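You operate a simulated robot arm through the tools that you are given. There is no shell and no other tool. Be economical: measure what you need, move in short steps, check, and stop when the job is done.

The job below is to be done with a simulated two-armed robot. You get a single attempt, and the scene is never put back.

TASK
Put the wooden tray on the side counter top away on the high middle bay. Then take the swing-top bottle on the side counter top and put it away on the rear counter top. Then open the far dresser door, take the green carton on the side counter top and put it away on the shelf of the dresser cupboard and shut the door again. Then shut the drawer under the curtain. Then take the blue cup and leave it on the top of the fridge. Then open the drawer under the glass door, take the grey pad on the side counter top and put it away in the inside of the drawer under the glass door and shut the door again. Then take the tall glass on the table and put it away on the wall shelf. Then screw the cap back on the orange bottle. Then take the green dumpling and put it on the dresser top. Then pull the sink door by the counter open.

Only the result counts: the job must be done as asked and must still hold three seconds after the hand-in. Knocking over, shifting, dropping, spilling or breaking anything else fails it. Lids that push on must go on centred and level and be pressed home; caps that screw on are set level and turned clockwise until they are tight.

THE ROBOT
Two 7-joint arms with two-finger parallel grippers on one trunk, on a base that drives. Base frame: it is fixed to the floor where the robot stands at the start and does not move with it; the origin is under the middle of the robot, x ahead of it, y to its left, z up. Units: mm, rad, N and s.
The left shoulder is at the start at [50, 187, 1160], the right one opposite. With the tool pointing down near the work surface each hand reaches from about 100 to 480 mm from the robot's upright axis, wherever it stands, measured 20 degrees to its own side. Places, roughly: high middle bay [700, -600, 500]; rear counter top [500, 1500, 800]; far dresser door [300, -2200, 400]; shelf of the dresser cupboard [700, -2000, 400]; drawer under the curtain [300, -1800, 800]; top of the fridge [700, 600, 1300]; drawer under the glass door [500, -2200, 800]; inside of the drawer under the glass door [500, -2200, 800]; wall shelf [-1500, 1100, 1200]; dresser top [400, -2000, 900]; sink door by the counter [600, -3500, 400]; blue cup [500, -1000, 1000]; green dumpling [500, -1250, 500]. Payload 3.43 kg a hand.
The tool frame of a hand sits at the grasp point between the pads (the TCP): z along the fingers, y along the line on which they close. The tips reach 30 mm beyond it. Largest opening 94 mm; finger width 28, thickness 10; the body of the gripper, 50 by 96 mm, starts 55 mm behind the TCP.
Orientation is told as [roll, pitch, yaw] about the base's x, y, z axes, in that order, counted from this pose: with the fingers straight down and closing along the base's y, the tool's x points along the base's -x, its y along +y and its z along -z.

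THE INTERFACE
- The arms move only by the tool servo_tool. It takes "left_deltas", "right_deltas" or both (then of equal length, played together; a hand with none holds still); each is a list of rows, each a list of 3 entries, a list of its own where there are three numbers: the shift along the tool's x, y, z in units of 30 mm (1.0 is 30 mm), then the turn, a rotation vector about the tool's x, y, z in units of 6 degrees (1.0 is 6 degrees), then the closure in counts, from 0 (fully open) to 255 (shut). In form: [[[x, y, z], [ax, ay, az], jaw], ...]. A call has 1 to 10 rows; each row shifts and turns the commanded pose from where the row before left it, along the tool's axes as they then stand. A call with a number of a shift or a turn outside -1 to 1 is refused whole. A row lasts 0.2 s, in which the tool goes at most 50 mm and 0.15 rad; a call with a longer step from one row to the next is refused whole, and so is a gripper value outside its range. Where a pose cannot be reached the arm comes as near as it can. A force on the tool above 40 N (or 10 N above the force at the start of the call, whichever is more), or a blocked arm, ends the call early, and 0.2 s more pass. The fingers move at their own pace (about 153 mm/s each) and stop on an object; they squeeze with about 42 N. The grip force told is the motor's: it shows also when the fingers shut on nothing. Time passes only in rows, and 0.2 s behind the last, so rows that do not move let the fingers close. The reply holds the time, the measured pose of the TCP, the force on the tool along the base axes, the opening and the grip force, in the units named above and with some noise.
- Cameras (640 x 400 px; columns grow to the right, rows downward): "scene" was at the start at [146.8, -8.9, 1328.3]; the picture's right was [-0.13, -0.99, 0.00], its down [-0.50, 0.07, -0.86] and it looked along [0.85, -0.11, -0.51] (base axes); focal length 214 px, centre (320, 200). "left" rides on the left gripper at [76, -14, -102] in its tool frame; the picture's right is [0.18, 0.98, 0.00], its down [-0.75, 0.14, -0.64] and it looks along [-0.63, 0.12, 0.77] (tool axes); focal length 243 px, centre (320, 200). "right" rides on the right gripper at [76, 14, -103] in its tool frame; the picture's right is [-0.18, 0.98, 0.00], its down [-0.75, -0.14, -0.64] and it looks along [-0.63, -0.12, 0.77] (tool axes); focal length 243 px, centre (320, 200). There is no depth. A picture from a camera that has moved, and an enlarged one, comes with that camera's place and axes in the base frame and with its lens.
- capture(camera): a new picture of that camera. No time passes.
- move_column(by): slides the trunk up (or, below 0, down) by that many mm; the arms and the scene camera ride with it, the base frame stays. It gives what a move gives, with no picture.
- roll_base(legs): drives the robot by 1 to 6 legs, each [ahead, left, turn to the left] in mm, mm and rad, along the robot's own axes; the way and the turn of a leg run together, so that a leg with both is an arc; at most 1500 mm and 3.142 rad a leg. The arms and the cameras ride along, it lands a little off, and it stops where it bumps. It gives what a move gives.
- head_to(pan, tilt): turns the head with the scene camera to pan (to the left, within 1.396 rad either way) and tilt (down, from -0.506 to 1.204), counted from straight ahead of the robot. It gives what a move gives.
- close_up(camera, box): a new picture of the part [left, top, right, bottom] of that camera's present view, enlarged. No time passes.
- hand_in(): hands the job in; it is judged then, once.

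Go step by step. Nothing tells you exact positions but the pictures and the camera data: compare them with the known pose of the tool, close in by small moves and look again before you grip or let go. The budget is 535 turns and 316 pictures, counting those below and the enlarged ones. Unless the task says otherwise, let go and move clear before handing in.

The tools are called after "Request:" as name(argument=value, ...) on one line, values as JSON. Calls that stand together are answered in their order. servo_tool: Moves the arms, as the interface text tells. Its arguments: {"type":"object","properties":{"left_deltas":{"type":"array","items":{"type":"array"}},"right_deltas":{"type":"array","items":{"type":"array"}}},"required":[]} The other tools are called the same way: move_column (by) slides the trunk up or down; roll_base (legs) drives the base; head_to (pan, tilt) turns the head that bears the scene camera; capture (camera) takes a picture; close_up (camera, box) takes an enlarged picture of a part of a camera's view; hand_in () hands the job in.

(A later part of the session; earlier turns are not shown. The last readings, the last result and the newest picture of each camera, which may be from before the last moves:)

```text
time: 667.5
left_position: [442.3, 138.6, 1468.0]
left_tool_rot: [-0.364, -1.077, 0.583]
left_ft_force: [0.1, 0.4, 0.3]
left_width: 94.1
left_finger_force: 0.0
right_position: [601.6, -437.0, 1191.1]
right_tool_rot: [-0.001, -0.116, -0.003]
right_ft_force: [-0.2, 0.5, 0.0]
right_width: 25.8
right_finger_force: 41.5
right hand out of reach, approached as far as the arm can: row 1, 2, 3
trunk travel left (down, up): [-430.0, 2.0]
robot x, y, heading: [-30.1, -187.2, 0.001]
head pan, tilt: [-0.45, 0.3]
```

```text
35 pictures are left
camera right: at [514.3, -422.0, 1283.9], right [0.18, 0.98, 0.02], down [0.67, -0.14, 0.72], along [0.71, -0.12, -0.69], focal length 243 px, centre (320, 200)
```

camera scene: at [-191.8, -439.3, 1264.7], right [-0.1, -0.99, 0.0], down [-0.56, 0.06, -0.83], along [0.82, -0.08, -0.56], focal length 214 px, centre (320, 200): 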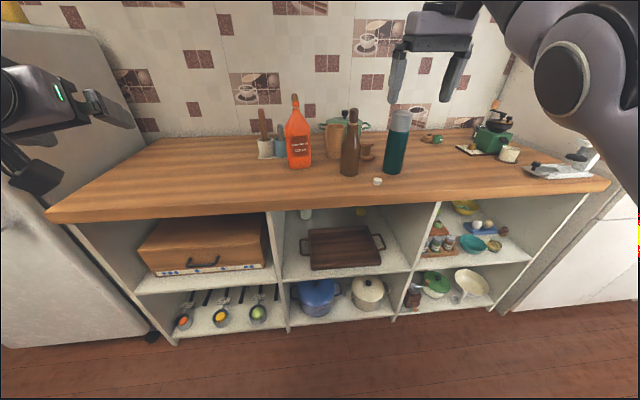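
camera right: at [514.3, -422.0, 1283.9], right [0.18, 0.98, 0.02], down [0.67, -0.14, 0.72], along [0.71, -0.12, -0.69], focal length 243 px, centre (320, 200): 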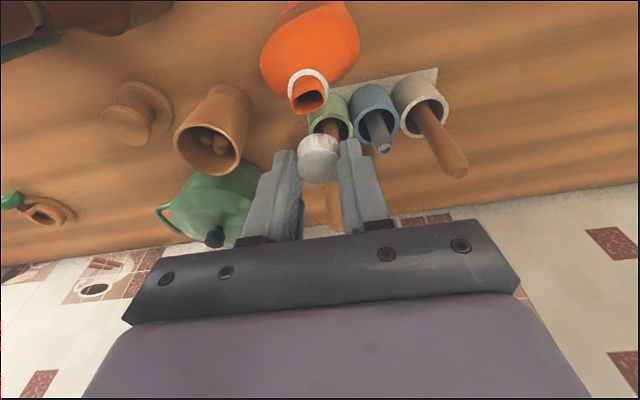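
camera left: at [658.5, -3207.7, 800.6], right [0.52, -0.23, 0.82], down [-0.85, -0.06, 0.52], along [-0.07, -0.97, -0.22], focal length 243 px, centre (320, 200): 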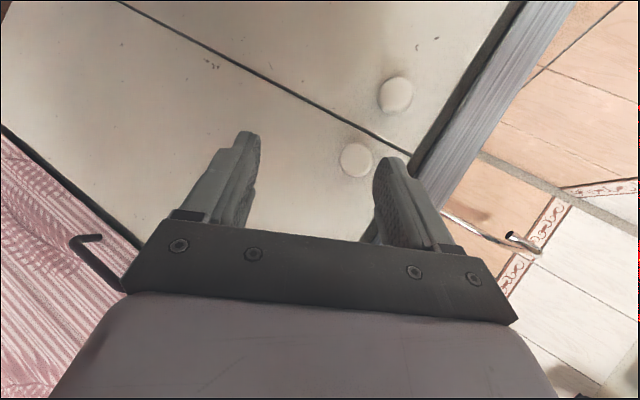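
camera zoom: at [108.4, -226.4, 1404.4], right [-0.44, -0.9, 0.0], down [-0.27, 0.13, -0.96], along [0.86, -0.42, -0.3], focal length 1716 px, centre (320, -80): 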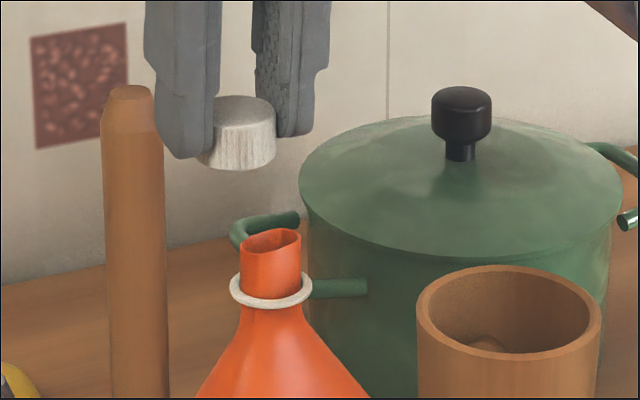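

Request:
roll_base(legs=[[-21, -1, 0]])

Request:
move_column(by=-10)

Request:
close_up(camera="scene", box=[280, 210, 360, 260])

Request:
close_up(camera="right", box=[260, 60, 380, 200])

```text
time: 668.3
left_position: [420.8, 137.1, 1467.2]
left_tool_rot: [-0.363, -1.079, 0.584]
left_ft_force: [-1.0, -0.1, 0.0]
left_width: 94.0
left_finger_force: 0.0
right_position: [581.0, -436.5, 1190.6]
right_tool_rot: [-0.001, -0.115, -0.003]
right_ft_force: [-0.5, -0.9, -0.1]
right_width: 25.8
right_finger_force: 42.1
trunk travel left (down, up): [-430.0, 2.0]
robot x, y, heading: [-52.2, -192.0, 0.001]
head pan, tilt: [-0.45, 0.3]
```

```text
time: 668.9
left_position: [421.9, 137.8, 1456.2]
left_tool_rot: [-0.363, -1.076, 0.584]
left_ft_force: [-0.8, -0.4, 0.4]
left_width: 94.0
left_finger_force: 0.1
right_position: [579.9, -437.9, 1180.3]
right_tool_rot: [0.001, -0.115, 0.0]
right_ft_force: [0.5, 0.0, -0.4]
right_width: 25.5
right_finger_force: 42.3
trunk travel left (down, up): [-420.0, 12.0]
robot x, y, heading: [-54.3, -187.2, 0.003]
head pan, tilt: [-0.45, 0.3]
```

```text
8.00 times, centred on (320, 235) of scene
camera zoom: at [87.3, -227.3, 1394.4], right [-0.44, -0.9, 0.0], down [-0.27, 0.13, -0.96], along [0.86, -0.42, -0.3], focal length 1716 px, centre (320, -80)
```

zoom: 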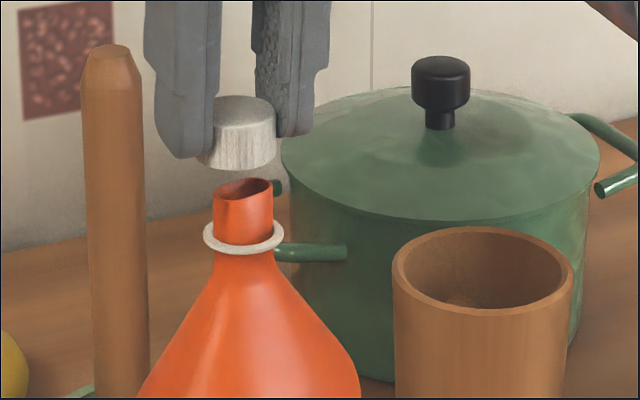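

```text
2.86 times, centred on (320, 130) of right
camera zoom: at [493.2, -422.8, 1274.0], right [0.18, 0.98, 0.02], down [0.68, -0.14, 0.72], along [0.71, -0.12, -0.69], focal length 693 px, centre (320, 400)
```

zoom: 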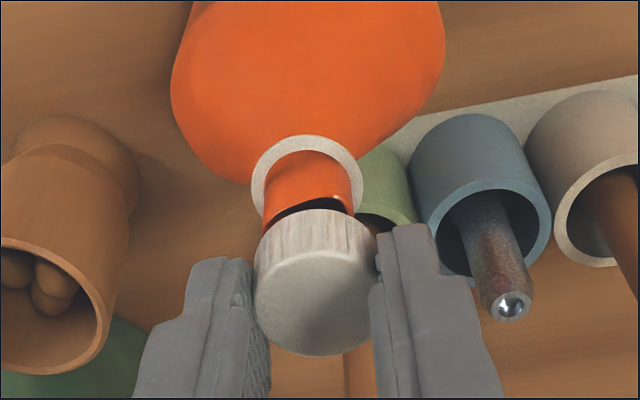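

Request:
servo_tool(right_deltas=[[[0.1, 0, 0], [0, 0, 0], 255], [[0, 0, 0], [0, 0, 0], 255]])

Request:
move_column(by=-8)

Request:
move_column(by=-4)

```text
time: 669.5
left_position: [420.2, 138.1, 1457.3]
left_tool_rot: [-0.364, -1.078, 0.584]
left_ft_force: [-0.3, 0.3, 0.1]
left_width: 94.2
left_finger_force: 0.1
right_position: [580.3, -437.9, 1180.9]
right_tool_rot: [0.0, -0.113, 0.0]
right_ft_force: [-0.5, -0.3, 0.3]
right_width: 25.4
right_finger_force: 42.2
trunk travel left (down, up): [-420.0, 12.0]
robot x, y, heading: [-51.4, -187.1, 0.001]
head pan, tilt: [-0.45, 0.3]
```

```text
time: 670.0
left_position: [420.0, 137.6, 1449.8]
left_tool_rot: [-0.363, -1.076, 0.585]
left_ft_force: [0.1, -0.8, 0.0]
left_width: 93.9
left_finger_force: 0.0
right_position: [580.8, -437.5, 1173.3]
right_tool_rot: [0.001, -0.117, -0.002]
right_ft_force: [0.3, -0.5, 0.5]
right_width: 25.8
right_finger_force: 41.8
trunk travel left (down, up): [-412.0, 20.0]
robot x, y, heading: [-53.5, -193.2, -0.003]
head pan, tilt: [-0.45, 0.3]
```

```text
time: 670.6
left_position: [421.3, 138.4, 1444.0]
left_tool_rot: [-0.364, -1.078, 0.585]
left_ft_force: [0.1, -0.1, 0.1]
left_width: 94.2
left_finger_force: 0.1
right_position: [580.0, -437.6, 1167.9]
right_tool_rot: [0.0, -0.116, -0.001]
right_ft_force: [-0.3, 0.9, -0.5]
right_width: 25.6
right_finger_force: 42.0
trunk travel left (down, up): [-408.0, 24.0]
robot x, y, heading: [-53.7, -190.6, -0.002]
head pan, tilt: [-0.45, 0.3]
```

Request:
move_column(by=-4)

Request:
close_up(camera="scene", box=[280, 210, 360, 260])

Request:
close_up(camera="right", box=[260, 60, 380, 200])

```text
time: 671.1
left_position: [418.3, 138.1, 1441.7]
left_tool_rot: [-0.365, -1.078, 0.586]
left_ft_force: [0.1, 0.3, -0.6]
left_width: 94.1
left_finger_force: 0.1
right_position: [580.0, -437.5, 1166.3]
right_tool_rot: [-0.001, -0.121, -0.001]
right_ft_force: [0.2, 0.4, 9.9]
right_width: 25.6
right_finger_force: 42.1
trunk travel left (down, up): [-404.0, 28.0]
robot x, y, heading: [-50.8, -189.0, -0.002]
head pan, tilt: [-0.45, 0.3]
```

```text
8.00 times, centred on (320, 235) of scene
camera zoom: at [86.7, -226.9, 1378.7], right [-0.44, -0.9, 0.0], down [-0.27, 0.13, -0.96], along [0.86, -0.42, -0.29], focal length 1716 px, centre (320, -80)
```

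zoom: 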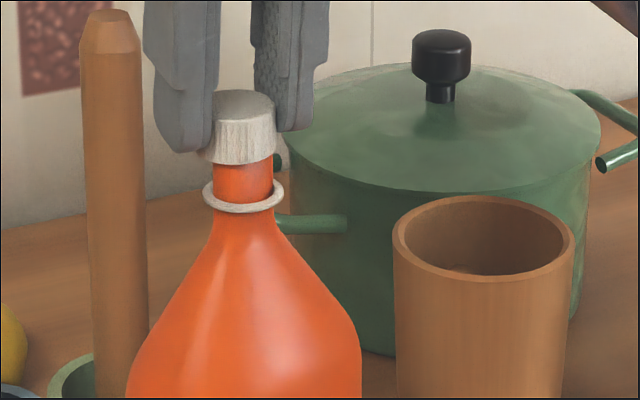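

```text
2.86 times, centred on (320, 130) of right
camera zoom: at [492.6, -422.3, 1260.1], right [0.18, 0.98, 0.02], down [0.67, -0.14, 0.73], along [0.72, -0.12, -0.69], focal length 693 px, centre (320, 400)
```

zoom: 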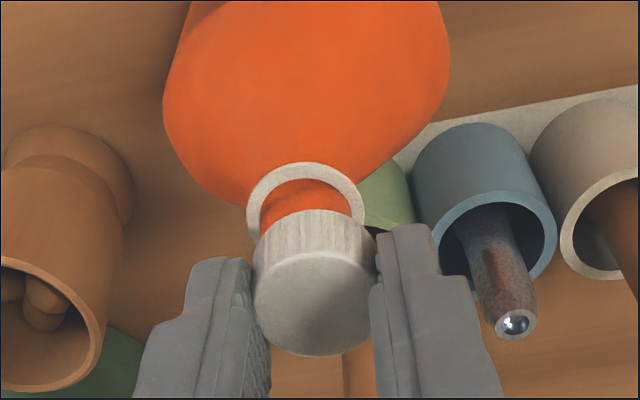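

Request:
servo_tool(right_deltas=[[[0, 0.012, 0.02], [0.116, 0, 0.993], 255], [[0, 0.012, 0.02], [0.116, 0, 0.993], 255], [[0, 0.012, 0.02], [0.116, 0, 0.993], 255], [[0, 0.012, 0.02], [0.116, 0, 0.993], 255], [[0, 0.012, 0.02], [0.116, 0, 0.993], 255], [[0, 0.012, 0.02], [0.116, 0, 0.993], 255], [[0, 0.012, 0.02], [0.116, 0, 0.993], 255], [[0, 0.012, 0.02], [0.116, 0, 0.993], 255], [[0, 0.012, 0.02], [0.116, 0, 0.993], 255], [[0, 0.012, 0.02], [0.116, 0, 0.993], 255]])

Request:
close_up(camera="scene", box=[270, 200, 370, 270])

```text
time: 673.3
left_position: [420.3, 137.1, 1442.0]
left_tool_rot: [-0.362, -1.079, 0.584]
left_ft_force: [0.1, 0.7, -0.1]
left_width: 94.1
left_finger_force: 0.0
right_position: [571.6, -434.6, 1155.7]
right_tool_rot: [-0.001, -0.117, -1.05]
right_ft_force: [2.2, -4.0, 10.9]
right_width: 25.5
right_finger_force: 42.0
right hand out of reach, approached as far as the arm can: row 6, 8, 10
trunk travel left (down, up): [-404.0, 28.0]
robot x, y, heading: [-51.7, -187.5, -0.001]
head pan, tilt: [-0.45, 0.3]
```

```text
5.71 times, centred on (320, 235) of scene
camera zoom: at [86.8, -227.4, 1378.5], right [-0.44, -0.9, 0.0], down [-0.27, 0.13, -0.96], along [0.86, -0.42, -0.3], focal length 1226 px, centre (320, 0)
```

zoom: 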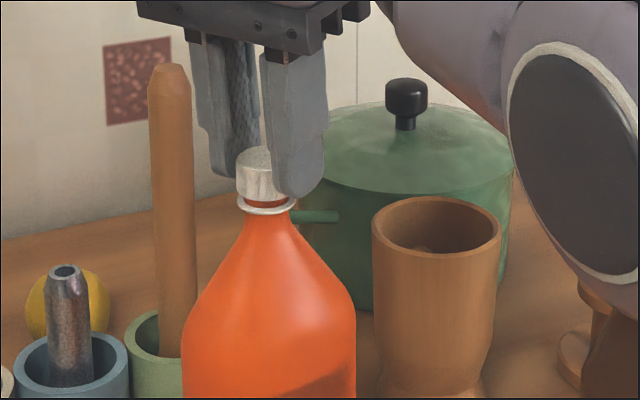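

Request:
servo_tool(right_deltas=[[[0, 0, 0], [0, 0, 0], 180], [[0, 0, 0], [0, 0, 0], 140], [[0, 0, 0], [0, 0, 0], 120]])

Request:
close_up(camera="scene", box=[250, 200, 390, 300])

```text
time: 674.1
left_position: [421.3, 136.9, 1441.1]
left_tool_rot: [-0.364, -1.078, 0.583]
left_ft_force: [0.4, 0.1, 0.1]
left_width: 94.1
left_finger_force: 0.0
right_position: [572.1, -434.2, 1154.9]
right_tool_rot: [-0.001, -0.115, -1.047]
right_ft_force: [0.4, 0.1, 0.9]
right_width: 49.5
right_finger_force: 0.1
trunk travel left (down, up): [-404.0, 28.0]
robot x, y, heading: [-51.0, -191.1, -0.004]
head pan, tilt: [-0.45, 0.3]
```

```text
4.00 times, centred on (320, 250) of scene
camera zoom: at [87.6, -227.3, 1378.4], right [-0.44, -0.9, 0.0], down [-0.27, 0.13, -0.96], along [0.86, -0.42, -0.3], focal length 858 px, centre (320, 0)
```

zoom: 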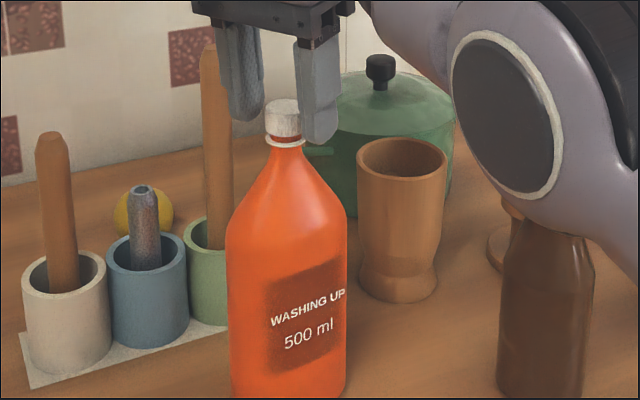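

Request:
servo_tool(right_deltas=[[[0, -0.012, 0], [-0.116, 0, -0.993], 120], [[0, -0.012, 0], [-0.116, 0, -0.993], 120], [[0, -0.012, 0], [-0.116, 0, -0.993], 120], [[0, -0.012, 0], [-0.116, 0, -0.993], 120], [[0, -0.012, 0], [-0.116, 0, -0.993], 120], [[0, -0.012, 0], [-0.116, 0, -0.993], 120], [[0, -0.012, 0], [-0.116, 0, -0.993], 120], [[0, -0.012, 0], [-0.116, 0, -0.993], 120], [[0, -0.012, 0], [-0.116, 0, -0.993], 120], [[0, -0.012, 0], [-0.116, 0, -0.993], 120]])

Request:
servo_tool(right_deltas=[[[0, -0.012, 0], [-0.116, 0, -0.993], 120], [[0, -0.012, 0], [-0.116, 0, -0.993], 120], [[0, -0.012, 0], [-0.116, 0, -0.993], 120], [[0, -0.012, 0], [-0.116, 0, -0.993], 120], [[0, -0.012, 0], [-0.116, 0, -0.993], 120], [[0, -0.012, 0], [-0.116, 0, -0.993], 120], [[0, -0.012, 0], [-0.116, 0, -0.993], 120]])

Request:
close_up(camera="right", box=[240, 80, 400, 240])

```text
time: 676.3
left_position: [421.6, 136.8, 1440.6]
left_tool_rot: [-0.362, -1.077, 0.586]
left_ft_force: [0.0, -0.6, 0.0]
left_width: 94.1
left_finger_force: 0.1
right_position: [581.3, -439.0, 1159.4]
right_tool_rot: [0.001, -0.113, 0.0]
right_ft_force: [-0.4, 0.7, -0.2]
right_width: 49.8
right_finger_force: 0.0
right hand out of reach, approached as far as the arm can: row 2, 4, 6
trunk travel left (down, up): [-404.0, 28.0]
robot x, y, heading: [-54.9, -189.8, -0.002]
head pan, tilt: [-0.45, 0.3]
```

```text
time: 677.9
left_position: [421.9, 136.9, 1441.1]
left_tool_rot: [-0.363, -1.078, 0.585]
left_ft_force: [-0.7, 0.2, -1.0]
left_width: 93.9
left_finger_force: 0.1
right_position: [576.6, -443.1, 1156.6]
right_tool_rot: [0.002, -0.115, 0.732]
right_ft_force: [-0.1, -0.1, 0.7]
right_width: 49.7
right_finger_force: 0.0
right hand out of reach, approached as far as the arm can: row 7
trunk travel left (down, up): [-404.0, 28.0]
robot x, y, heading: [-51.3, -192.5, -0.004]
head pan, tilt: [-0.45, 0.3]
```

```text
2.50 times, centred on (320, 160) of right
camera zoom: at [503.3, -489.1, 1251.1], right [-0.52, 0.85, 0.02], down [0.6, 0.35, 0.72], along [0.61, 0.39, -0.69], focal length 606 px, centre (320, 300)
```

zoom: 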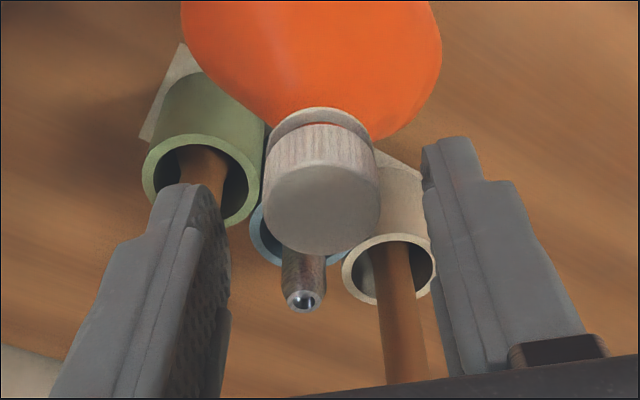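

Request:
servo_tool(right_deltas=[[[0, 0, 0], [0, 0, 0], 200], [[0, 0, 0], [0, 0, 0], 255], [[0, 0, 0.1], [0, 0, 0], 255], [[0, 0.012, 0.03], [0.116, 0, 0.993], 255], [[0, 0.012, 0.03], [0.116, 0, 0.993], 255], [[0, 0.012, 0.02], [0.116, 0, 0.993], 255], [[0, 0.012, 0.02], [0.116, 0, 0.993], 255], [[0, 0.012, 0.02], [0.116, 0, 0.993], 255], [[0, 0.012, 0.02], [0.116, 0, 0.993], 255], [[0, 0.012, 0.02], [0.116, 0, 0.993], 255]])

Request:
servo_tool(right_deltas=[[[0, 0.012, 0.02], [0.116, 0, 0.993], 255], [[0, 0.012, 0.02], [0.116, 0, 0.993], 255], [[0, 0.012, 0.02], [0.116, 0, 0.993], 255], [[0, 0.012, 0.02], [0.116, 0, 0.993], 255], [[0, 0.012, 0.02], [0.116, 0, 0.993], 255]])

```text
time: 680.1
left_position: [418.2, 137.7, 1442.7]
left_tool_rot: [-0.365, -1.079, 0.588]
left_ft_force: [-0.4, -0.7, 0.2]
left_width: 94.0
left_finger_force: 0.1
right_position: [582.0, -437.9, 1154.9]
right_tool_rot: [0.001, -0.123, -0.004]
right_ft_force: [-3.8, -5.1, 24.0]
right_width: 24.1
right_finger_force: 41.7
right hand out of reach, approached as far as the arm can: row 5, 8
trunk travel left (down, up): [-404.0, 28.0]
robot x, y, heading: [-53.3, -189.7, -0.003]
head pan, tilt: [-0.45, 0.3]
```

```text
time: 681.3
left_position: [417.6, 137.0, 1441.7]
left_tool_rot: [-0.37, -1.08, 0.588]
left_ft_force: [0.0, -0.3, -0.1]
left_width: 93.8
left_finger_force: 0.2
right_position: [580.8, -436.4, 1155.6]
right_tool_rot: [0.005, -0.128, -0.528]
right_ft_force: [-1.6, -5.8, 29.1]
right_width: 24.3
right_finger_force: 41.9
trunk travel left (down, up): [-404.0, 28.0]
robot x, y, heading: [-55.8, -191.9, -0.005]
head pan, tilt: [-0.45, 0.3]
```

Request:
close_up(camera="scene", box=[270, 210, 370, 290])

```text
5.00 times, centred on (320, 250) of scene
camera zoom: at [84.3, -226.9, 1378.9], right [-0.44, -0.9, 0.0], down [-0.26, 0.13, -0.96], along [0.86, -0.42, -0.29], focal length 1072 px, centre (320, -50)
```

zoom: 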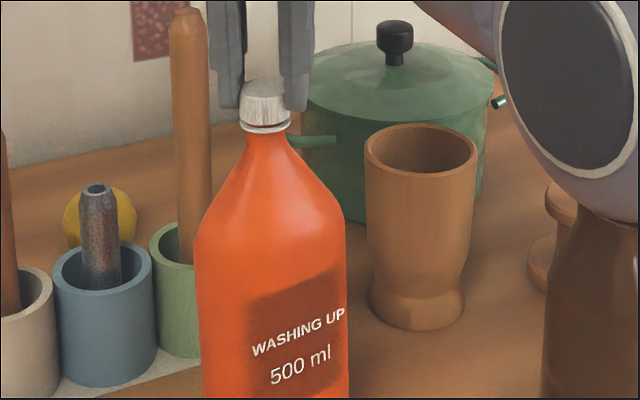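

Request:
servo_tool(right_deltas=[[[0, 0, -0.1], [0, 0, 0], 255], [[0, 0, 0], [0, 0, 0], 180], [[0, 0, 0], [0, 0, 0], 120], [[0, 0, 0], [0, 0, 0], 100]])

Request:
close_up(camera="scene", box=[285, 215, 335, 250])

```text
time: 682.3
left_position: [420.8, 137.3, 1441.6]
left_tool_rot: [-0.363, -1.076, 0.584]
left_ft_force: [0.4, 0.8, 0.4]
left_width: 94.1
left_finger_force: 0.0
right_position: [580.4, -435.3, 1151.3]
right_tool_rot: [0.0, -0.113, -0.523]
right_ft_force: [0.8, -0.1, -0.1]
right_width: 57.2
right_finger_force: 0.1
trunk travel left (down, up): [-404.0, 28.0]
robot x, y, heading: [-51.8, -188.2, 0.0]
head pan, tilt: [-0.45, 0.3]
```

```text
11.43 times, centred on (310, 232) of scene
camera zoom: at [87.4, -227.3, 1378.4], right [-0.44, -0.9, 0.0], down [-0.27, 0.13, -0.96], along [0.86, -0.42, -0.3], focal length 2451 px, centre (434, -171)
```

zoom: 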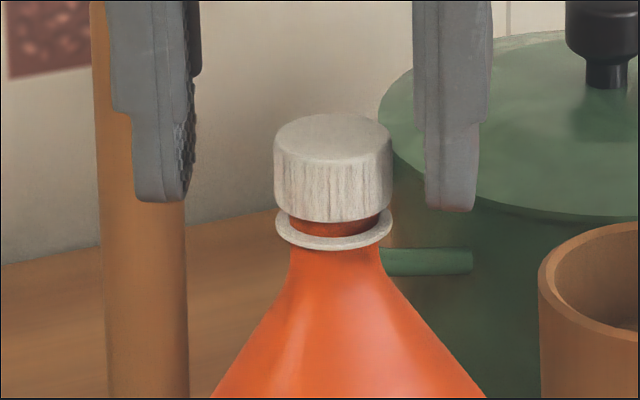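

Request:
servo_tool(right_deltas=[[[0, -0.012, 0], [-0.116, 0, -0.993], 100], [[0, -0.012, 0], [-0.116, 0, -0.993], 100], [[0, -0.012, 0], [-0.116, 0, -0.993], 100], [[0, -0.012, 0], [-0.116, 0, -0.993], 100], [[0, -0.012, 0], [-0.116, 0, -0.993], 100], [[0, -0.012, 0], [-0.116, 0, -0.993], 100], [[0, -0.012, 0], [-0.116, 0, -0.993], 100], [[0, -0.012, 0], [-0.116, 0, -0.993], 100], [[0, -0.012, 0], [-0.116, 0, -0.993], 100], [[0, -0.012, 0], [-0.116, 0, -0.993], 100]])

Request:
servo_tool(right_deltas=[[[0, -0.012, 0], [-0.116, 0, -0.993], 100], [[0, -0.012, 0], [-0.116, 0, -0.993], 100], [[0, 0, 0], [0, 0, 0], 200], [[0, 0, 0], [0, 0, 0], 255], [[0, 0, 0], [0, 0, 0], 255], [[0, 0.012, 0.02], [0.116, 0, 0.993], 255], [[0, 0.012, 0.02], [0.116, 0, 0.993], 255], [[0, 0.012, 0.02], [0.116, 0, 0.993], 255], [[0, 0.012, 0.02], [0.116, 0, 0.993], 255], [[0, 0.012, 0.02], [0.116, 0, 0.993], 255]])

Request:
servo_tool(right_deltas=[[[0, 0.012, 0.02], [0.116, 0, 0.993], 255], [[0, 0.012, 0.02], [0.116, 0, 0.993], 255], [[0, 0.012, 0.02], [0.116, 0, 0.993], 255], [[0, 0.012, 0.02], [0.116, 0, 0.993], 255], [[0, 0.012, 0.02], [0.116, 0, 0.993], 255], [[0, 0.012, 0.02], [0.116, 0, 0.993], 255], [[0, 0.012, 0.02], [0.116, 0, 0.993], 255]])

```text
time: 684.5
left_position: [421.2, 136.5, 1440.8]
left_tool_rot: [-0.363, -1.078, 0.586]
left_ft_force: [0.0, -0.3, 0.1]
left_width: 94.0
left_finger_force: 0.1
right_position: [582.0, -439.9, 1150.4]
right_tool_rot: [0.003, -0.113, 0.526]
right_ft_force: [0.2, -0.2, -0.4]
right_width: 57.1
right_finger_force: 0.0
trunk travel left (down, up): [-404.0, 28.0]
robot x, y, heading: [-55.4, -193.1, -0.0]
head pan, tilt: [-0.45, 0.3]
```

```text
time: 686.7
left_position: [421.0, 137.2, 1441.2]
left_tool_rot: [-0.364, -1.077, 0.585]
left_ft_force: [-0.4, -0.3, -0.4]
left_width: 94.1
left_finger_force: 0.1
right_position: [578.7, -440.0, 1148.7]
right_tool_rot: [0.0, -0.117, 0.205]
right_ft_force: [0.5, 0.4, 5.1]
right_width: 25.2
right_finger_force: 41.6
right hand out of reach, approached as far as the arm can: row 1
trunk travel left (down, up): [-404.0, 28.0]
robot x, y, heading: [-52.2, -185.2, -0.001]
head pan, tilt: [-0.45, 0.3]
```

```text
time: 688.3
left_position: [418.4, 137.1, 1441.5]
left_tool_rot: [-0.365, -1.078, 0.588]
left_ft_force: [-0.3, -0.5, -0.2]
left_width: 93.8
left_finger_force: 0.0
right_position: [575.8, -436.7, 1147.6]
right_tool_rot: [0.002, -0.122, -0.526]
right_ft_force: [-1.0, -4.4, 21.5]
right_width: 24.7
right_finger_force: 42.2
trunk travel left (down, up): [-404.0, 28.0]
robot x, y, heading: [-52.6, -189.4, -0.006]
head pan, tilt: [-0.45, 0.3]
```

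Request:
servo_tool(right_deltas=[[[0, 0, -0.15], [0, 0, 0], 255], [[0, 0, 0], [0, 0, 0], 120], [[0, -0.012, 0], [-0.116, 0, -0.993], 100], [[0, -0.012, 0], [-0.116, 0, -0.993], 100], [[0, -0.012, 0], [-0.116, 0, -0.993], 100], [[0, -0.012, 0], [-0.116, 0, -0.993], 100], [[0, -0.012, 0], [-0.116, 0, -0.993], 100], [[0, -0.012, 0], [-0.116, 0, -0.993], 100], [[0, -0.012, 0], [-0.116, 0, -0.993], 100], [[0, -0.012, 0], [-0.116, 0, -0.993], 100]])

Request:
servo_tool(right_deltas=[[[0, -0.012, 0], [-0.116, 0, -0.993], 100], [[0, -0.012, 0], [-0.116, 0, -0.993], 100], [[0, -0.012, 0], [-0.116, 0, -0.993], 100], [[0, -0.012, 0], [-0.116, 0, -0.993], 100], [[0, 0, 0], [0, 0, 0], 200], [[0, 0, 0], [0, 0, 0], 255], [[0, 0, 0], [0, 0, 0], 255], [[0, 0.012, 0.02], [0.116, 0, 0.993], 255], [[0, 0.012, 0.02], [0.116, 0, 0.993], 255], [[0, 0.012, 0.02], [0.116, 0, 0.993], 255]])

Request:
servo_tool(right_deltas=[[[0, 0.012, 0.02], [0.116, 0, 0.993], 255], [[0, 0.012, 0.02], [0.116, 0, 0.993], 255], [[0, 0.012, 0.02], [0.116, 0, 0.993], 255], [[0, 0.012, 0.02], [0.116, 0, 0.993], 255], [[0, 0.012, 0.02], [0.116, 0, 0.993], 255], [[0, 0.012, 0.02], [0.116, 0, 0.993], 255], [[0, 0.012, 0.02], [0.116, 0, 0.993], 255], [[0, 0.012, 0.02], [0.116, 0, 0.993], 255], [[0, 0.012, 0.02], [0.116, 0, 0.993], 255]])

Request:
servo_tool(right_deltas=[[[0, 0, -0.15], [0, 0, 0], 255], [[0, 0, 0], [0, 0, 0], 120], [[0, 0, 0], [0, 0, 0], 100], [[0, 0, 0], [0, 0, 0], 100]])

Request:
close_up(camera="scene", box=[285, 215, 335, 250])

```text
time: 690.5
left_position: [421.6, 138.3, 1441.3]
left_tool_rot: [-0.363, -1.076, 0.583]
left_ft_force: [0.5, 0.1, -0.1]
left_width: 94.0
left_finger_force: 0.0
right_position: [577.8, -439.0, 1147.3]
right_tool_rot: [0.001, -0.116, 0.316]
right_ft_force: [0.5, 0.1, 0.4]
right_width: 57.2
right_finger_force: 0.0
trunk travel left (down, up): [-404.0, 28.0]
robot x, y, heading: [-55.5, -190.0, -0.002]
head pan, tilt: [-0.45, 0.3]
```

```text
time: 692.7
left_position: [418.9, 137.4, 1441.6]
left_tool_rot: [-0.366, -1.079, 0.586]
left_ft_force: [0.9, -0.1, 0.0]
left_width: 94.0
left_finger_force: 0.1
right_position: [578.8, -439.9, 1146.5]
right_tool_rot: [-0.002, -0.12, 0.415]
right_ft_force: [2.0, -0.6, 10.5]
right_width: 26.3
right_finger_force: 42.1
trunk travel left (down, up): [-404.0, 28.0]
robot x, y, heading: [-52.3, -186.2, 0.002]
head pan, tilt: [-0.45, 0.3]
```

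```text
time: 694.7
left_position: [419.1, 138.0, 1442.6]
left_tool_rot: [-0.367, -1.08, 0.587]
left_ft_force: [0.6, 0.5, 1.0]
left_width: 93.7
left_finger_force: 0.0
right_position: [577.7, -435.7, 1144.7]
right_tool_rot: [0.005, -0.122, -0.528]
right_ft_force: [2.4, -4.9, 25.4]
right_width: 26.1
right_finger_force: 41.4
trunk travel left (down, up): [-404.0, 28.0]
robot x, y, heading: [-56.9, -191.5, 0.001]
head pan, tilt: [-0.45, 0.3]
```

```text
time: 695.7
left_position: [420.9, 138.1, 1441.5]
left_tool_rot: [-0.363, -1.077, 0.585]
left_ft_force: [0.4, 1.2, 0.6]
left_width: 94.2
left_finger_force: 0.0
right_position: [579.6, -436.2, 1144.8]
right_tool_rot: [-0.001, -0.113, -0.525]
right_ft_force: [0.9, -0.6, 0.6]
right_width: 57.0
right_finger_force: 0.1
trunk travel left (down, up): [-404.0, 28.0]
robot x, y, heading: [-56.3, -192.4, -0.003]
head pan, tilt: [-0.45, 0.3]
```

```text
11.43 times, centred on (310, 232) of scene
camera zoom: at [87.4, -227.3, 1378.4], right [-0.44, -0.9, 0.0], down [-0.27, 0.13, -0.96], along [0.86, -0.42, -0.3], focal length 2451 px, centre (434, -171)
```

zoom: 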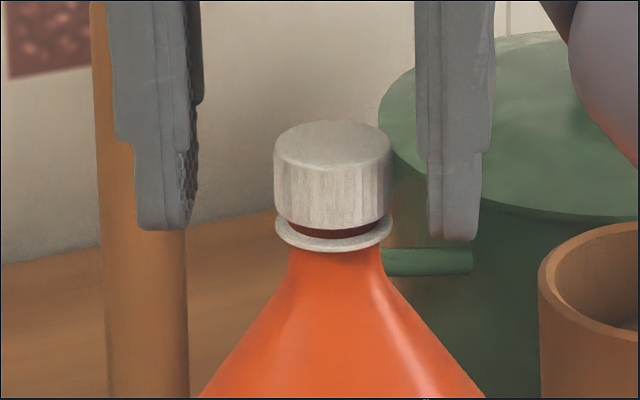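

Request:
servo_tool(right_deltas=[[[0, 0, -0.15], [0, 0, 0], 100], [[0, -0.012, 0], [-0.116, 0, -0.993], 100], [[0, -0.012, 0], [-0.116, 0, -0.993], 100], [[0, -0.012, 0], [-0.116, 0, -0.993], 100], [[0, -0.012, 0], [-0.116, 0, -0.993], 100], [[0, -0.012, 0], [-0.116, 0, -0.993], 100], [[0, -0.012, 0], [-0.116, 0, -0.993], 100], [[0, -0.012, 0], [-0.116, 0, -0.993], 100], [[0, -0.012, 0], [-0.116, 0, -0.993], 100], [[0, -0.012, 0], [-0.116, 0, -0.993], 100]])

Request:
servo_tool(right_deltas=[[[0, -0.012, 0], [-0.116, 0, -0.993], 100], [[0, -0.012, 0], [-0.116, 0, -0.993], 100], [[0, -0.012, 0], [-0.116, 0, -0.993], 100], [[0, 0, 0], [0, 0, 0], 200], [[0, 0, 0], [0, 0, 0], 255], [[0, 0, 0], [0, 0, 0], 255], [[0, 0.012, 0.01], [0.116, 0, 0.993], 255], [[0, 0.012, 0.01], [0.116, 0, 0.993], 255], [[0, 0.012, 0.01], [0.116, 0, 0.993], 255], [[0, 0.012, 0.01], [0.116, 0, 0.993], 255]])

Request:
servo_tool(right_deltas=[[[0, 0.012, 0.01], [0.116, 0, 0.993], 255], [[0, 0.012, 0.01], [0.116, 0, 0.993], 255], [[0, 0.012, 0.01], [0.116, 0, 0.993], 255], [[0, 0.012, 0.01], [0.116, 0, 0.993], 255], [[0, 0.012, 0.01], [0.116, 0, 0.993], 255], [[0, 0.012, 0.01], [0.116, 0, 0.993], 255], [[0, 0.012, 0.01], [0.116, 0, 0.993], 255], [[0, 0.012, 0.01], [0.116, 0, 0.993], 255]])

Request:
servo_tool(right_deltas=[[[0, 0, -0.05], [0, 0, 0], 255], [[0, 0, 0], [0, 0, 0], 120], [[0, -0.012, 0], [-0.116, 0, -0.993], 100], [[0, -0.012, 0], [-0.116, 0, -0.993], 100], [[0, -0.012, 0], [-0.116, 0, -0.993], 100], [[0, -0.012, 0], [-0.116, 0, -0.993], 100], [[0, -0.012, 0], [-0.116, 0, -0.993], 100], [[0, -0.012, 0], [-0.116, 0, -0.993], 100], [[0, -0.012, 0], [-0.116, 0, -0.993], 100], [[0, -0.012, 0], [-0.116, 0, -0.993], 100]])

Request:
servo_tool(right_deltas=[[[0, -0.012, 0], [-0.116, 0, -0.993], 100], [[0, -0.012, 0], [-0.116, 0, -0.993], 100], [[0, -0.012, 0], [-0.116, 0, -0.993], 100], [[0, -0.012, 0], [-0.116, 0, -0.993], 100], [[0, 0, 0], [0, 0, 0], 200], [[0, 0, 0], [0, 0, 0], 255], [[0, 0, 0], [0, 0, 0], 255], [[0, 0.012, 0.01], [0.116, 0, 0.993], 255], [[0, 0.012, 0.01], [0.116, 0, 0.993], 255], [[0, 0.012, 0.01], [0.116, 0, 0.993], 255]])

Request:
servo_tool(right_deltas=[[[0, 0.012, 0.01], [0.116, 0, 0.993], 255], [[0, 0.012, 0.01], [0.116, 0, 0.993], 255], [[0, 0.012, 0.01], [0.116, 0, 0.993], 255], [[0, 0.012, 0.01], [0.116, 0, 0.993], 255], [[0, 0.012, 0.01], [0.116, 0, 0.993], 255], [[0, 0.012, 0.01], [0.116, 0, 0.993], 255], [[0, 0.012, 0.01], [0.116, 0, 0.993], 255], [[0, 0.012, 0.01], [0.116, 0, 0.993], 255]])

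Request:
servo_tool(right_deltas=[[[0, 0, -0.05], [0, 0, 0], 255], [[0, 0, 0], [0, 0, 0], 120], [[0, 0, 0], [0, 0, 0], 100], [[0, 0, 0], [0, 0, 0], 100]])

Request:
close_up(camera="scene", box=[285, 215, 335, 250])

```text
time: 697.9
left_position: [421.2, 138.8, 1441.5]
left_tool_rot: [-0.364, -1.077, 0.584]
left_ft_force: [-0.2, 1.1, -0.2]
left_width: 93.9
left_finger_force: 0.1
right_position: [577.9, -437.9, 1149.2]
right_tool_rot: [0.003, -0.116, 0.42]
right_ft_force: [-0.8, 0.3, 0.6]
right_width: 57.0
right_finger_force: 0.1
trunk travel left (down, up): [-404.0, 28.0]
robot x, y, heading: [-56.5, -187.3, -0.001]
head pan, tilt: [-0.45, 0.3]
```

```text
time: 700.1
left_position: [419.8, 137.5, 1442.6]
left_tool_rot: [-0.365, -1.077, 0.585]
left_ft_force: [-0.1, -0.7, 0.2]
left_width: 94.2
left_finger_force: 0.1
right_position: [577.4, -438.6, 1149.3]
right_tool_rot: [-0.001, -0.116, 0.31]
right_ft_force: [-1.6, -0.6, 5.3]
right_width: 26.1
right_finger_force: 42.5
trunk travel left (down, up): [-404.0, 28.0]
robot x, y, heading: [-51.6, -194.3, -0.004]
head pan, tilt: [-0.45, 0.3]
```

```text
time: 701.9
left_position: [418.9, 137.3, 1441.1]
left_tool_rot: [-0.367, -1.08, 0.587]
left_ft_force: [-0.4, 0.3, 0.6]
left_width: 94.0
left_finger_force: 0.0
right_position: [575.8, -436.0, 1148.3]
right_tool_rot: [0.001, -0.119, -0.528]
right_ft_force: [-3.1, -2.2, 13.1]
right_width: 26.5
right_finger_force: 42.1
trunk travel left (down, up): [-404.0, 28.0]
robot x, y, heading: [-53.5, -189.1, -0.004]
head pan, tilt: [-0.45, 0.3]
```

```text
time: 704.1
left_position: [421.3, 137.7, 1440.2]
left_tool_rot: [-0.361, -1.077, 0.585]
left_ft_force: [0.6, -0.4, -0.2]
left_width: 93.9
left_finger_force: 0.0
right_position: [578.9, -438.2, 1147.4]
right_tool_rot: [0.001, -0.114, 0.316]
right_ft_force: [-0.1, 0.0, -0.1]
right_width: 57.1
right_finger_force: 0.0
trunk travel left (down, up): [-404.0, 28.0]
robot x, y, heading: [-51.2, -187.1, 0.0]
head pan, tilt: [-0.45, 0.3]
```

```text
time: 706.3
left_position: [420.7, 137.6, 1441.2]
left_tool_rot: [-0.362, -1.075, 0.586]
left_ft_force: [-0.5, 0.4, 0.2]
left_width: 94.0
left_finger_force: 0.1
right_position: [578.5, -439.0, 1145.8]
right_tool_rot: [-0.001, -0.114, 0.415]
right_ft_force: [1.3, 0.1, 1.4]
right_width: 25.6
right_finger_force: 42.2
trunk travel left (down, up): [-404.0, 28.0]
robot x, y, heading: [-55.5, -189.3, 0.002]
head pan, tilt: [-0.45, 0.3]
```

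```text
time: 708.1
left_position: [419.4, 138.1, 1441.4]
left_tool_rot: [-0.366, -1.079, 0.586]
left_ft_force: [0.3, -0.3, -0.4]
left_width: 94.2
left_finger_force: 0.1
right_position: [578.3, -435.8, 1145.5]
right_tool_rot: [0.0, -0.116, -0.423]
right_ft_force: [1.0, -0.4, 12.0]
right_width: 25.4
right_finger_force: 42.2
trunk travel left (down, up): [-404.0, 28.0]
robot x, y, heading: [-53.3, -189.6, -0.003]
head pan, tilt: [-0.45, 0.3]
```

```text
time: 709.1
left_position: [421.0, 136.7, 1441.0]
left_tool_rot: [-0.363, -1.077, 0.584]
left_ft_force: [-0.2, -0.5, -0.3]
left_width: 94.2
left_finger_force: 0.0
right_position: [578.7, -435.2, 1145.2]
right_tool_rot: [0.0, -0.115, -0.419]
right_ft_force: [0.4, 0.0, -1.0]
right_width: 57.3
right_finger_force: 0.0
trunk travel left (down, up): [-404.0, 28.0]
robot x, y, heading: [-52.7, -190.8, -0.001]
head pan, tilt: [-0.45, 0.3]
```

```text
11.43 times, centred on (310, 232) of scene
camera zoom: at [87.5, -227.3, 1378.4], right [-0.44, -0.9, 0.0], down [-0.27, 0.13, -0.96], along [0.86, -0.42, -0.3], focal length 2451 px, centre (434, -171)
```

zoom: 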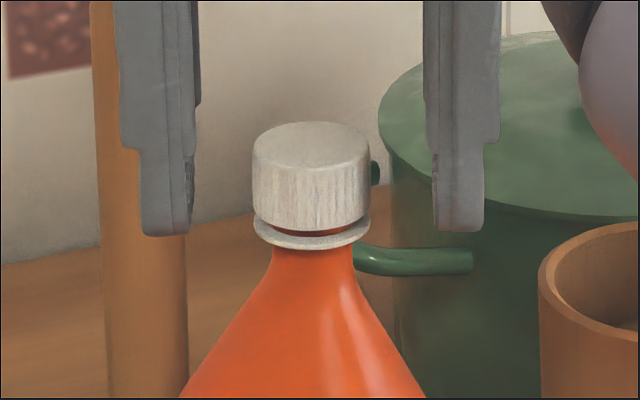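

Request:
servo_tool(right_deltas=[[[-0.05, -0.05, -0.6], [0, 0, 0], 60], [[-0.08, 0, -0.8], [0, 0, 0], 60], [[-0.08, 0, -0.8], [0, 0, 0], 60], [[-0.08, 0, -0.8], [0, 0, 0], 60]])

Request:
roll_base(legs=[[-350, 0, 0]])

Request:
head_to(pan=-0.35, tilt=0.5)

Request:
capture(camera="scene")

```text
time: 710.1
left_position: [421.2, 136.9, 1441.7]
left_tool_rot: [-0.365, -1.077, 0.584]
left_ft_force: [0.4, 0.7, 0.4]
left_width: 94.0
left_finger_force: 0.0
right_position: [556.5, -437.2, 1226.7]
right_tool_rot: [0.002, -0.113, -0.42]
right_ft_force: [-1.0, 0.1, 0.1]
right_width: 71.8
right_finger_force: 0.1
right hand out of reach, approached as far as the arm can: row 2, 3, 4
trunk travel left (down, up): [-404.0, 28.0]
robot x, y, heading: [-53.9, -188.9, -0.006]
head pan, tilt: [-0.45, 0.3]
```

```text
time: 712.4
left_position: [65.4, 139.6, 1441.0]
left_tool_rot: [-0.365, -1.076, 0.592]
left_ft_force: [0.3, -0.7, 0.4]
left_width: 94.0
left_finger_force: 0.0
right_position: [204.0, -433.9, 1225.8]
right_tool_rot: [0.0, -0.114, -0.413]
right_ft_force: [0.1, -0.1, 0.9]
right_width: 71.8
right_finger_force: 0.0
trunk travel left (down, up): [-404.0, 28.0]
robot x, y, heading: [-405.9, -191.9, 0.001]
head pan, tilt: [-0.45, 0.3]
```

```text
time: 713.1
left_position: [67.4, 140.6, 1442.0]
left_tool_rot: [-0.363, -1.079, 0.59]
left_ft_force: [0.7, 0.4, 0.4]
left_width: 93.8
left_finger_force: 0.1
right_position: [205.3, -434.9, 1225.0]
right_tool_rot: [-0.001, -0.113, -0.413]
right_ft_force: [0.1, 1.0, -0.2]
right_width: 71.7
right_finger_force: 0.1
trunk travel left (down, up): [-404.0, 28.0]
robot x, y, heading: [-406.1, -192.7, 0.001]
head pan, tilt: [-0.351, 0.499]
```

```text
23 pictures are left
camera scene: at [-263.3, -217.6, 1360.0], right [-0.34, -0.94, 0.0], down [-0.45, 0.16, -0.88], along [0.83, -0.3, -0.48], focal length 214 px, centre (320, 200)
```

scene: 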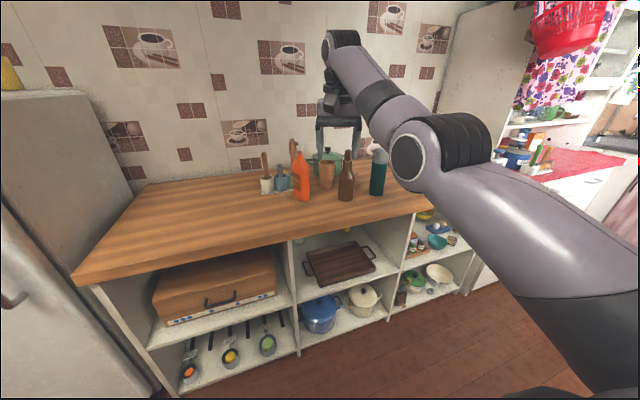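

Request:
roll_base(legs=[[-60, -850, 0]])

Request:
servo_tool(right_deltas=[[[0, 0, 0], [0, -1, -0.4], 0], [[0, 0, 0], [0, -1, -0.4], 0], [[0, 0, 0], [0, -1, -0.4], 0], [[0, 0, 0], [0, -1, -0.4], 0], [[0, 0, 0], [0, -1, -0.4], 0], [[0, 0, 0], [0, -1, -0.4], 0], [[0, 0, 0.5], [0, -1, -0.4], 0], [[0, 0, 0.5], [0, -1, -0.4], 0], [[0, 0, 0.5], [0, 0, -0.4], 0], [[0, 0, 0.5], [0, 0, 0], 0]])

Request:
move_column(by=-260)

Request:
head_to(pan=0.0, tilt=0.45)

Request:
capture(camera="scene")

```text
time: 717.7
left_position: [10.9, -727.2, 1441.8]
left_tool_rot: [-0.362, -1.075, 0.583]
left_ft_force: [-0.2, -0.1, -0.7]
left_width: 93.9
left_finger_force: 0.0
right_position: [145.3, -1301.4, 1225.5]
right_tool_rot: [0.002, -0.116, -0.42]
right_ft_force: [0.8, -0.8, -1.1]
right_width: 72.0
right_finger_force: 0.1
trunk travel left (down, up): [-404.0, 28.0]
robot x, y, heading: [-464.6, -1053.9, -0.004]
head pan, tilt: [-0.351, 0.499]
```

```text
time: 719.9
left_position: [11.0, -726.8, 1441.3]
left_tool_rot: [-0.36, -1.077, 0.583]
left_ft_force: [0.5, 0.4, -0.4]
left_width: 93.9
left_finger_force: 0.0
right_position: [196.2, -1305.2, 1200.0]
right_tool_rot: [-0.328, -0.905, 0.149]
right_ft_force: [-0.4, 0.2, -0.4]
right_width: 94.1
right_finger_force: 0.0
right hand out of reach, approached as far as the arm can: row 1
trunk travel left (down, up): [-404.0, 28.0]
robot x, y, heading: [-464.0, -1053.4, -0.004]
head pan, tilt: [-0.351, 0.499]
```

```text
time: 722.6
left_position: [10.5, -726.8, 1180.9]
left_tool_rot: [-0.362, -1.077, 0.583]
left_ft_force: [0.4, -0.6, 0.4]
left_width: 94.1
left_finger_force: 0.0
right_position: [195.9, -1304.4, 941.5]
right_tool_rot: [-0.326, -0.906, 0.145]
right_ft_force: [0.1, -1.2, 0.7]
right_width: 94.3
right_finger_force: 0.0
trunk travel left (down, up): [-144.0, 288.0]
robot x, y, heading: [-465.3, -1049.5, -0.0]
head pan, tilt: [-0.351, 0.499]
```

```text
time: 723.4
left_position: [10.8, -726.7, 1181.2]
left_tool_rot: [-0.363, -1.076, 0.585]
left_ft_force: [0.2, -0.5, 0.0]
left_width: 94.1
left_finger_force: 0.0
right_position: [196.1, -1304.7, 940.3]
right_tool_rot: [-0.328, -0.908, 0.147]
right_ft_force: [0.2, 0.4, -0.2]
right_width: 93.9
right_finger_force: 0.1
trunk travel left (down, up): [-144.0, 288.0]
robot x, y, heading: [-463.7, -1053.0, -0.002]
head pan, tilt: [0.0, 0.45]
```

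```text
22 pictures are left
camera scene: at [-315.1, -1050.9, 1104.5], right [0.0, -1.0, 0.0], down [-0.44, 0.0, -0.9], along [0.9, 0.0, -0.44], focal length 214 px, centre (320, 200)
```

scene: 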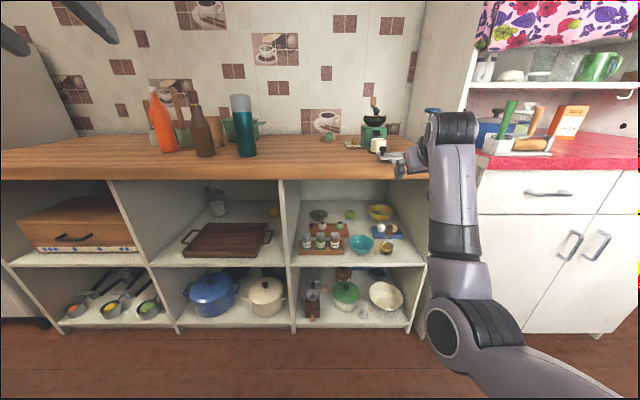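

Request:
close_up(camera="scene", box=[295, 190, 415, 265])

```text
5.33 times, centred on (355, 228) of scene
camera zoom: at [-315.1, -1050.9, 1104.5], right [0.0, -1.0, 0.0], down [-0.44, 0.0, -0.9], along [0.9, 0.0, -0.44], focal length 1144 px, centre (133, 53)
```

zoom: 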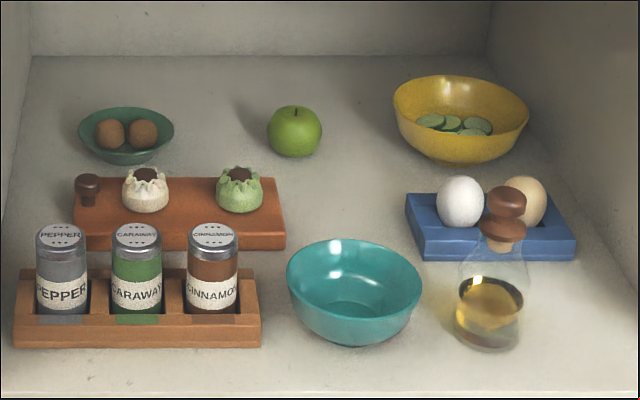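

Request:
servo_tool(right_deltas=[[[0, 0, 0.3], [-0.8, 0, 0], 60], [[0, 0, 0.3], [-0.8, 0, 0], 60], [[0, 0, 0.3], [-0.8, 0, 0], 60], [[0, 0, 0.3], [-0.7, 0, 0], 60], [[0.3, 0, 0.3], [0, 1, 0], 60], [[0.3, 0, 0.3], [0, 1, 0], 60], [[0.3, 0, 0.3], [0, 1, 0], 60], [[0.3, 0, 0.3], [0, 0.7, 0], 60]])

Request:
roll_base(legs=[[0, -15, 0.2]])

Request:
move_column(by=-138)

```text
time: 725.2
left_position: [11.1, -726.6, 1180.9]
left_tool_rot: [-0.364, -1.078, 0.585]
left_ft_force: [0.1, -0.6, -0.3]
left_width: 94.2
left_finger_force: 0.0
right_position: [222.0, -1308.0, 869.0]
right_tool_rot: [-0.001, -0.516, 0.146]
right_ft_force: [-0.3, -0.1, -0.1]
right_width: 71.6
right_finger_force: 0.0
trunk travel left (down, up): [-144.0, 288.0]
robot x, y, heading: [-462.5, -1057.5, 0.002]
head pan, tilt: [0.0, 0.45]
```

```text
time: 726.3
left_position: [-62.7, -654.2, 1181.5]
left_tool_rot: [-0.362, -1.076, 0.786]
left_ft_force: [-0.3, -0.5, -0.2]
left_width: 93.8
left_finger_force: 0.1
right_position: [261.4, -1179.5, 868.5]
right_tool_rot: [0.0, -0.518, 0.35]
right_ft_force: [0.2, 0.4, -0.8]
right_width: 72.3
right_finger_force: 0.0
trunk travel left (down, up): [-144.0, 288.0]
robot x, y, heading: [-459.6, -1070.4, 0.2]
head pan, tilt: [0.0, 0.45]
```

```text
time: 728.0
left_position: [-62.3, -653.5, 1043.9]
left_tool_rot: [-0.363, -1.076, 0.785]
left_ft_force: [-0.4, 0.7, -0.2]
left_width: 93.9
left_finger_force: 0.0
right_position: [260.5, -1180.0, 731.1]
right_tool_rot: [0.001, -0.519, 0.349]
right_ft_force: [0.4, -1.2, 0.4]
right_width: 71.8
right_finger_force: 0.1
trunk travel left (down, up): [-6.0, 426.0]
robot x, y, heading: [-461.6, -1069.4, 0.198]
head pan, tilt: [0.0, 0.45]
```

Request:
servo_tool(right_deltas=[[[0.37, 0, 0.65], [0.31, 0, 0.54], 60], [[0.37, 0, 0.65], [0.31, 0, 0.54], 60], [[0.37, 0, 0.65], [0, 0, 0], 60], [[0.37, 0, 0.65], [0, 0, 0], 60]])

Request:
roll_base(legs=[[240, -28, 0]])

Request:
capture(camera="right")

```text
time: 729.0
left_position: [-63.8, -654.2, 1043.4]
left_tool_rot: [-0.364, -1.077, 0.785]
left_ft_force: [-0.2, -0.8, 0.3]
left_width: 94.1
left_finger_force: 0.2
right_position: [260.9, -1181.4, 641.3]
right_tool_rot: [-0.003, -0.518, 0.215]
right_ft_force: [-0.3, 0.0, 0.0]
right_width: 72.1
right_finger_force: 0.2
trunk travel left (down, up): [-6.0, 426.0]
robot x, y, heading: [-460.6, -1067.9, 0.202]
head pan, tilt: [0.0, 0.45]
```

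```text
time: 730.8
left_position: [181.9, -634.9, 1043.0]
left_tool_rot: [-0.364, -1.077, 0.782]
left_ft_force: [0.1, 0.1, 0.0]
left_width: 94.0
left_finger_force: 0.1
right_position: [502.4, -1163.5, 642.4]
right_tool_rot: [0.0, -0.519, 0.212]
right_ft_force: [-0.1, -0.9, -0.3]
right_width: 71.9
right_finger_force: 0.0
trunk travel left (down, up): [-6.0, 426.0]
robot x, y, heading: [-218.0, -1048.0, 0.19]
head pan, tilt: [0.0, 0.45]
```

```text
20 pictures are left
camera right: at [386.2, -1173.8, 694.1], right [-0.05, 0.99, 0.09], down [0.36, -0.07, 0.93], along [0.93, 0.08, -0.35], focal length 243 px, centre (320, 200)
```

right: 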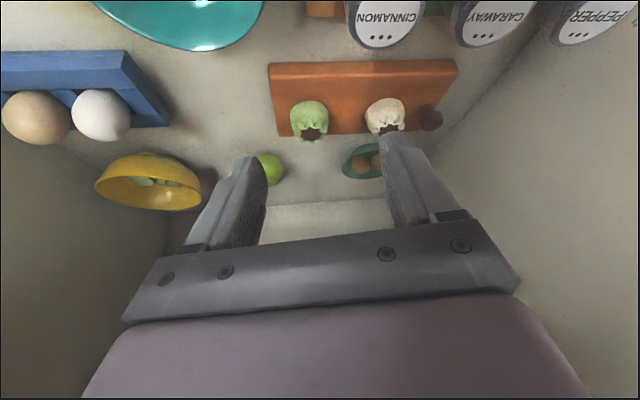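

Request:
roll_base(legs=[[97, -12, 0]])

Request:
servo_tool(right_deltas=[[[0.45, 0, 0.78], [0, 0, 0], 90], [[0.45, 0, 0.78], [0, 0, 0], 90], [[0.4, 0, 0.7], [0, 0, 0], 90]])

Request:
capture(camera="right")

```text
time: 731.9
left_position: [277.8, -628.8, 1043.2]
left_tool_rot: [-0.364, -1.076, 0.781]
left_ft_force: [0.9, -0.6, -0.6]
left_width: 94.2
left_finger_force: 0.1
right_position: [599.7, -1156.3, 642.7]
right_tool_rot: [-0.001, -0.517, 0.211]
right_ft_force: [-0.7, -0.6, 0.3]
right_width: 72.3
right_finger_force: 0.1
trunk travel left (down, up): [-6.0, 426.0]
robot x, y, heading: [-122.9, -1041.5, 0.192]
head pan, tilt: [0.0, 0.45]
```

```text
time: 732.7
left_position: [276.8, -628.6, 1044.1]
left_tool_rot: [-0.362, -1.077, 0.782]
left_ft_force: [-0.7, 0.4, -0.4]
left_width: 93.8
left_finger_force: 0.0
right_position: [598.8, -1158.4, 562.4]
right_tool_rot: [-0.001, -0.518, 0.214]
right_ft_force: [0.4, -0.4, 0.1]
right_width: 60.9
right_finger_force: 0.0
trunk travel left (down, up): [-6.0, 426.0]
robot x, y, heading: [-123.9, -1037.5, 0.189]
head pan, tilt: [0.0, 0.45]
```

```text
19 pictures are left
camera right: at [482.6, -1168.0, 614.4], right [-0.05, 0.99, 0.09], down [0.36, -0.07, 0.93], along [0.93, 0.08, -0.35], focal length 243 px, centre (320, 200)
```

right: 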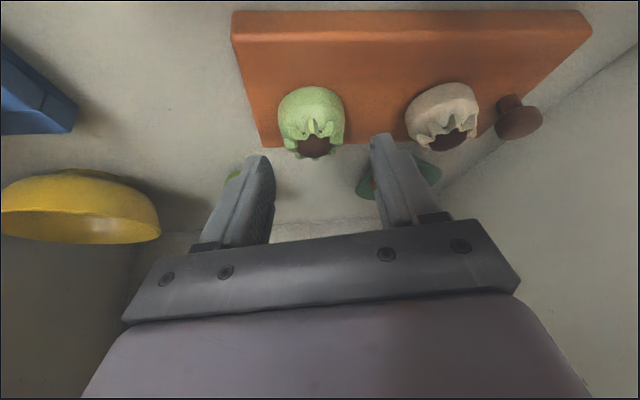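

Request:
servo_tool(right_deltas=[[[0.25, 0, 0.55], [0, 0, 0], 90], [[0.25, 0, 0.5], [0, 0, 0], 90], [[0, 0, 0], [0, 0, 0], 90]])

Request:
capture(camera="right")

```text
time: 733.5
left_position: [277.3, -629.6, 1044.2]
left_tool_rot: [-0.364, -1.076, 0.78]
left_ft_force: [1.0, -0.1, 0.6]
left_width: 94.1
left_finger_force: 0.1
right_position: [600.8, -1158.9, 528.5]
right_tool_rot: [0.0, -0.521, 0.213]
right_ft_force: [-0.2, -0.3, -0.3]
right_width: 60.9
right_finger_force: 0.0
trunk travel left (down, up): [-6.0, 426.0]
robot x, y, heading: [-122.6, -1043.6, 0.2]
head pan, tilt: [0.0, 0.45]
```

```text
18 pictures are left
camera right: at [485.2, -1167.3, 580.5], right [-0.05, 0.99, 0.09], down [0.36, -0.07, 0.93], along [0.93, 0.08, -0.35], focal length 243 px, centre (320, 200)
```

right: 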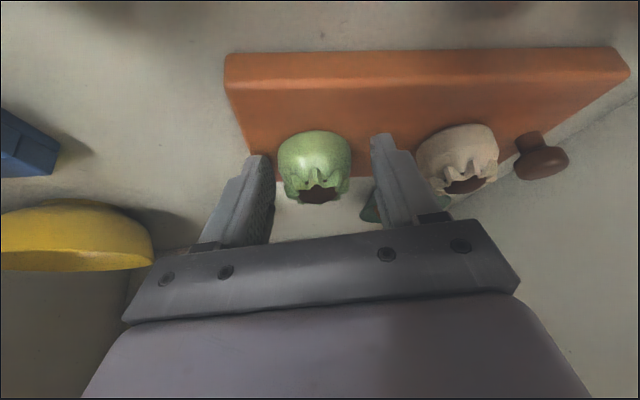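

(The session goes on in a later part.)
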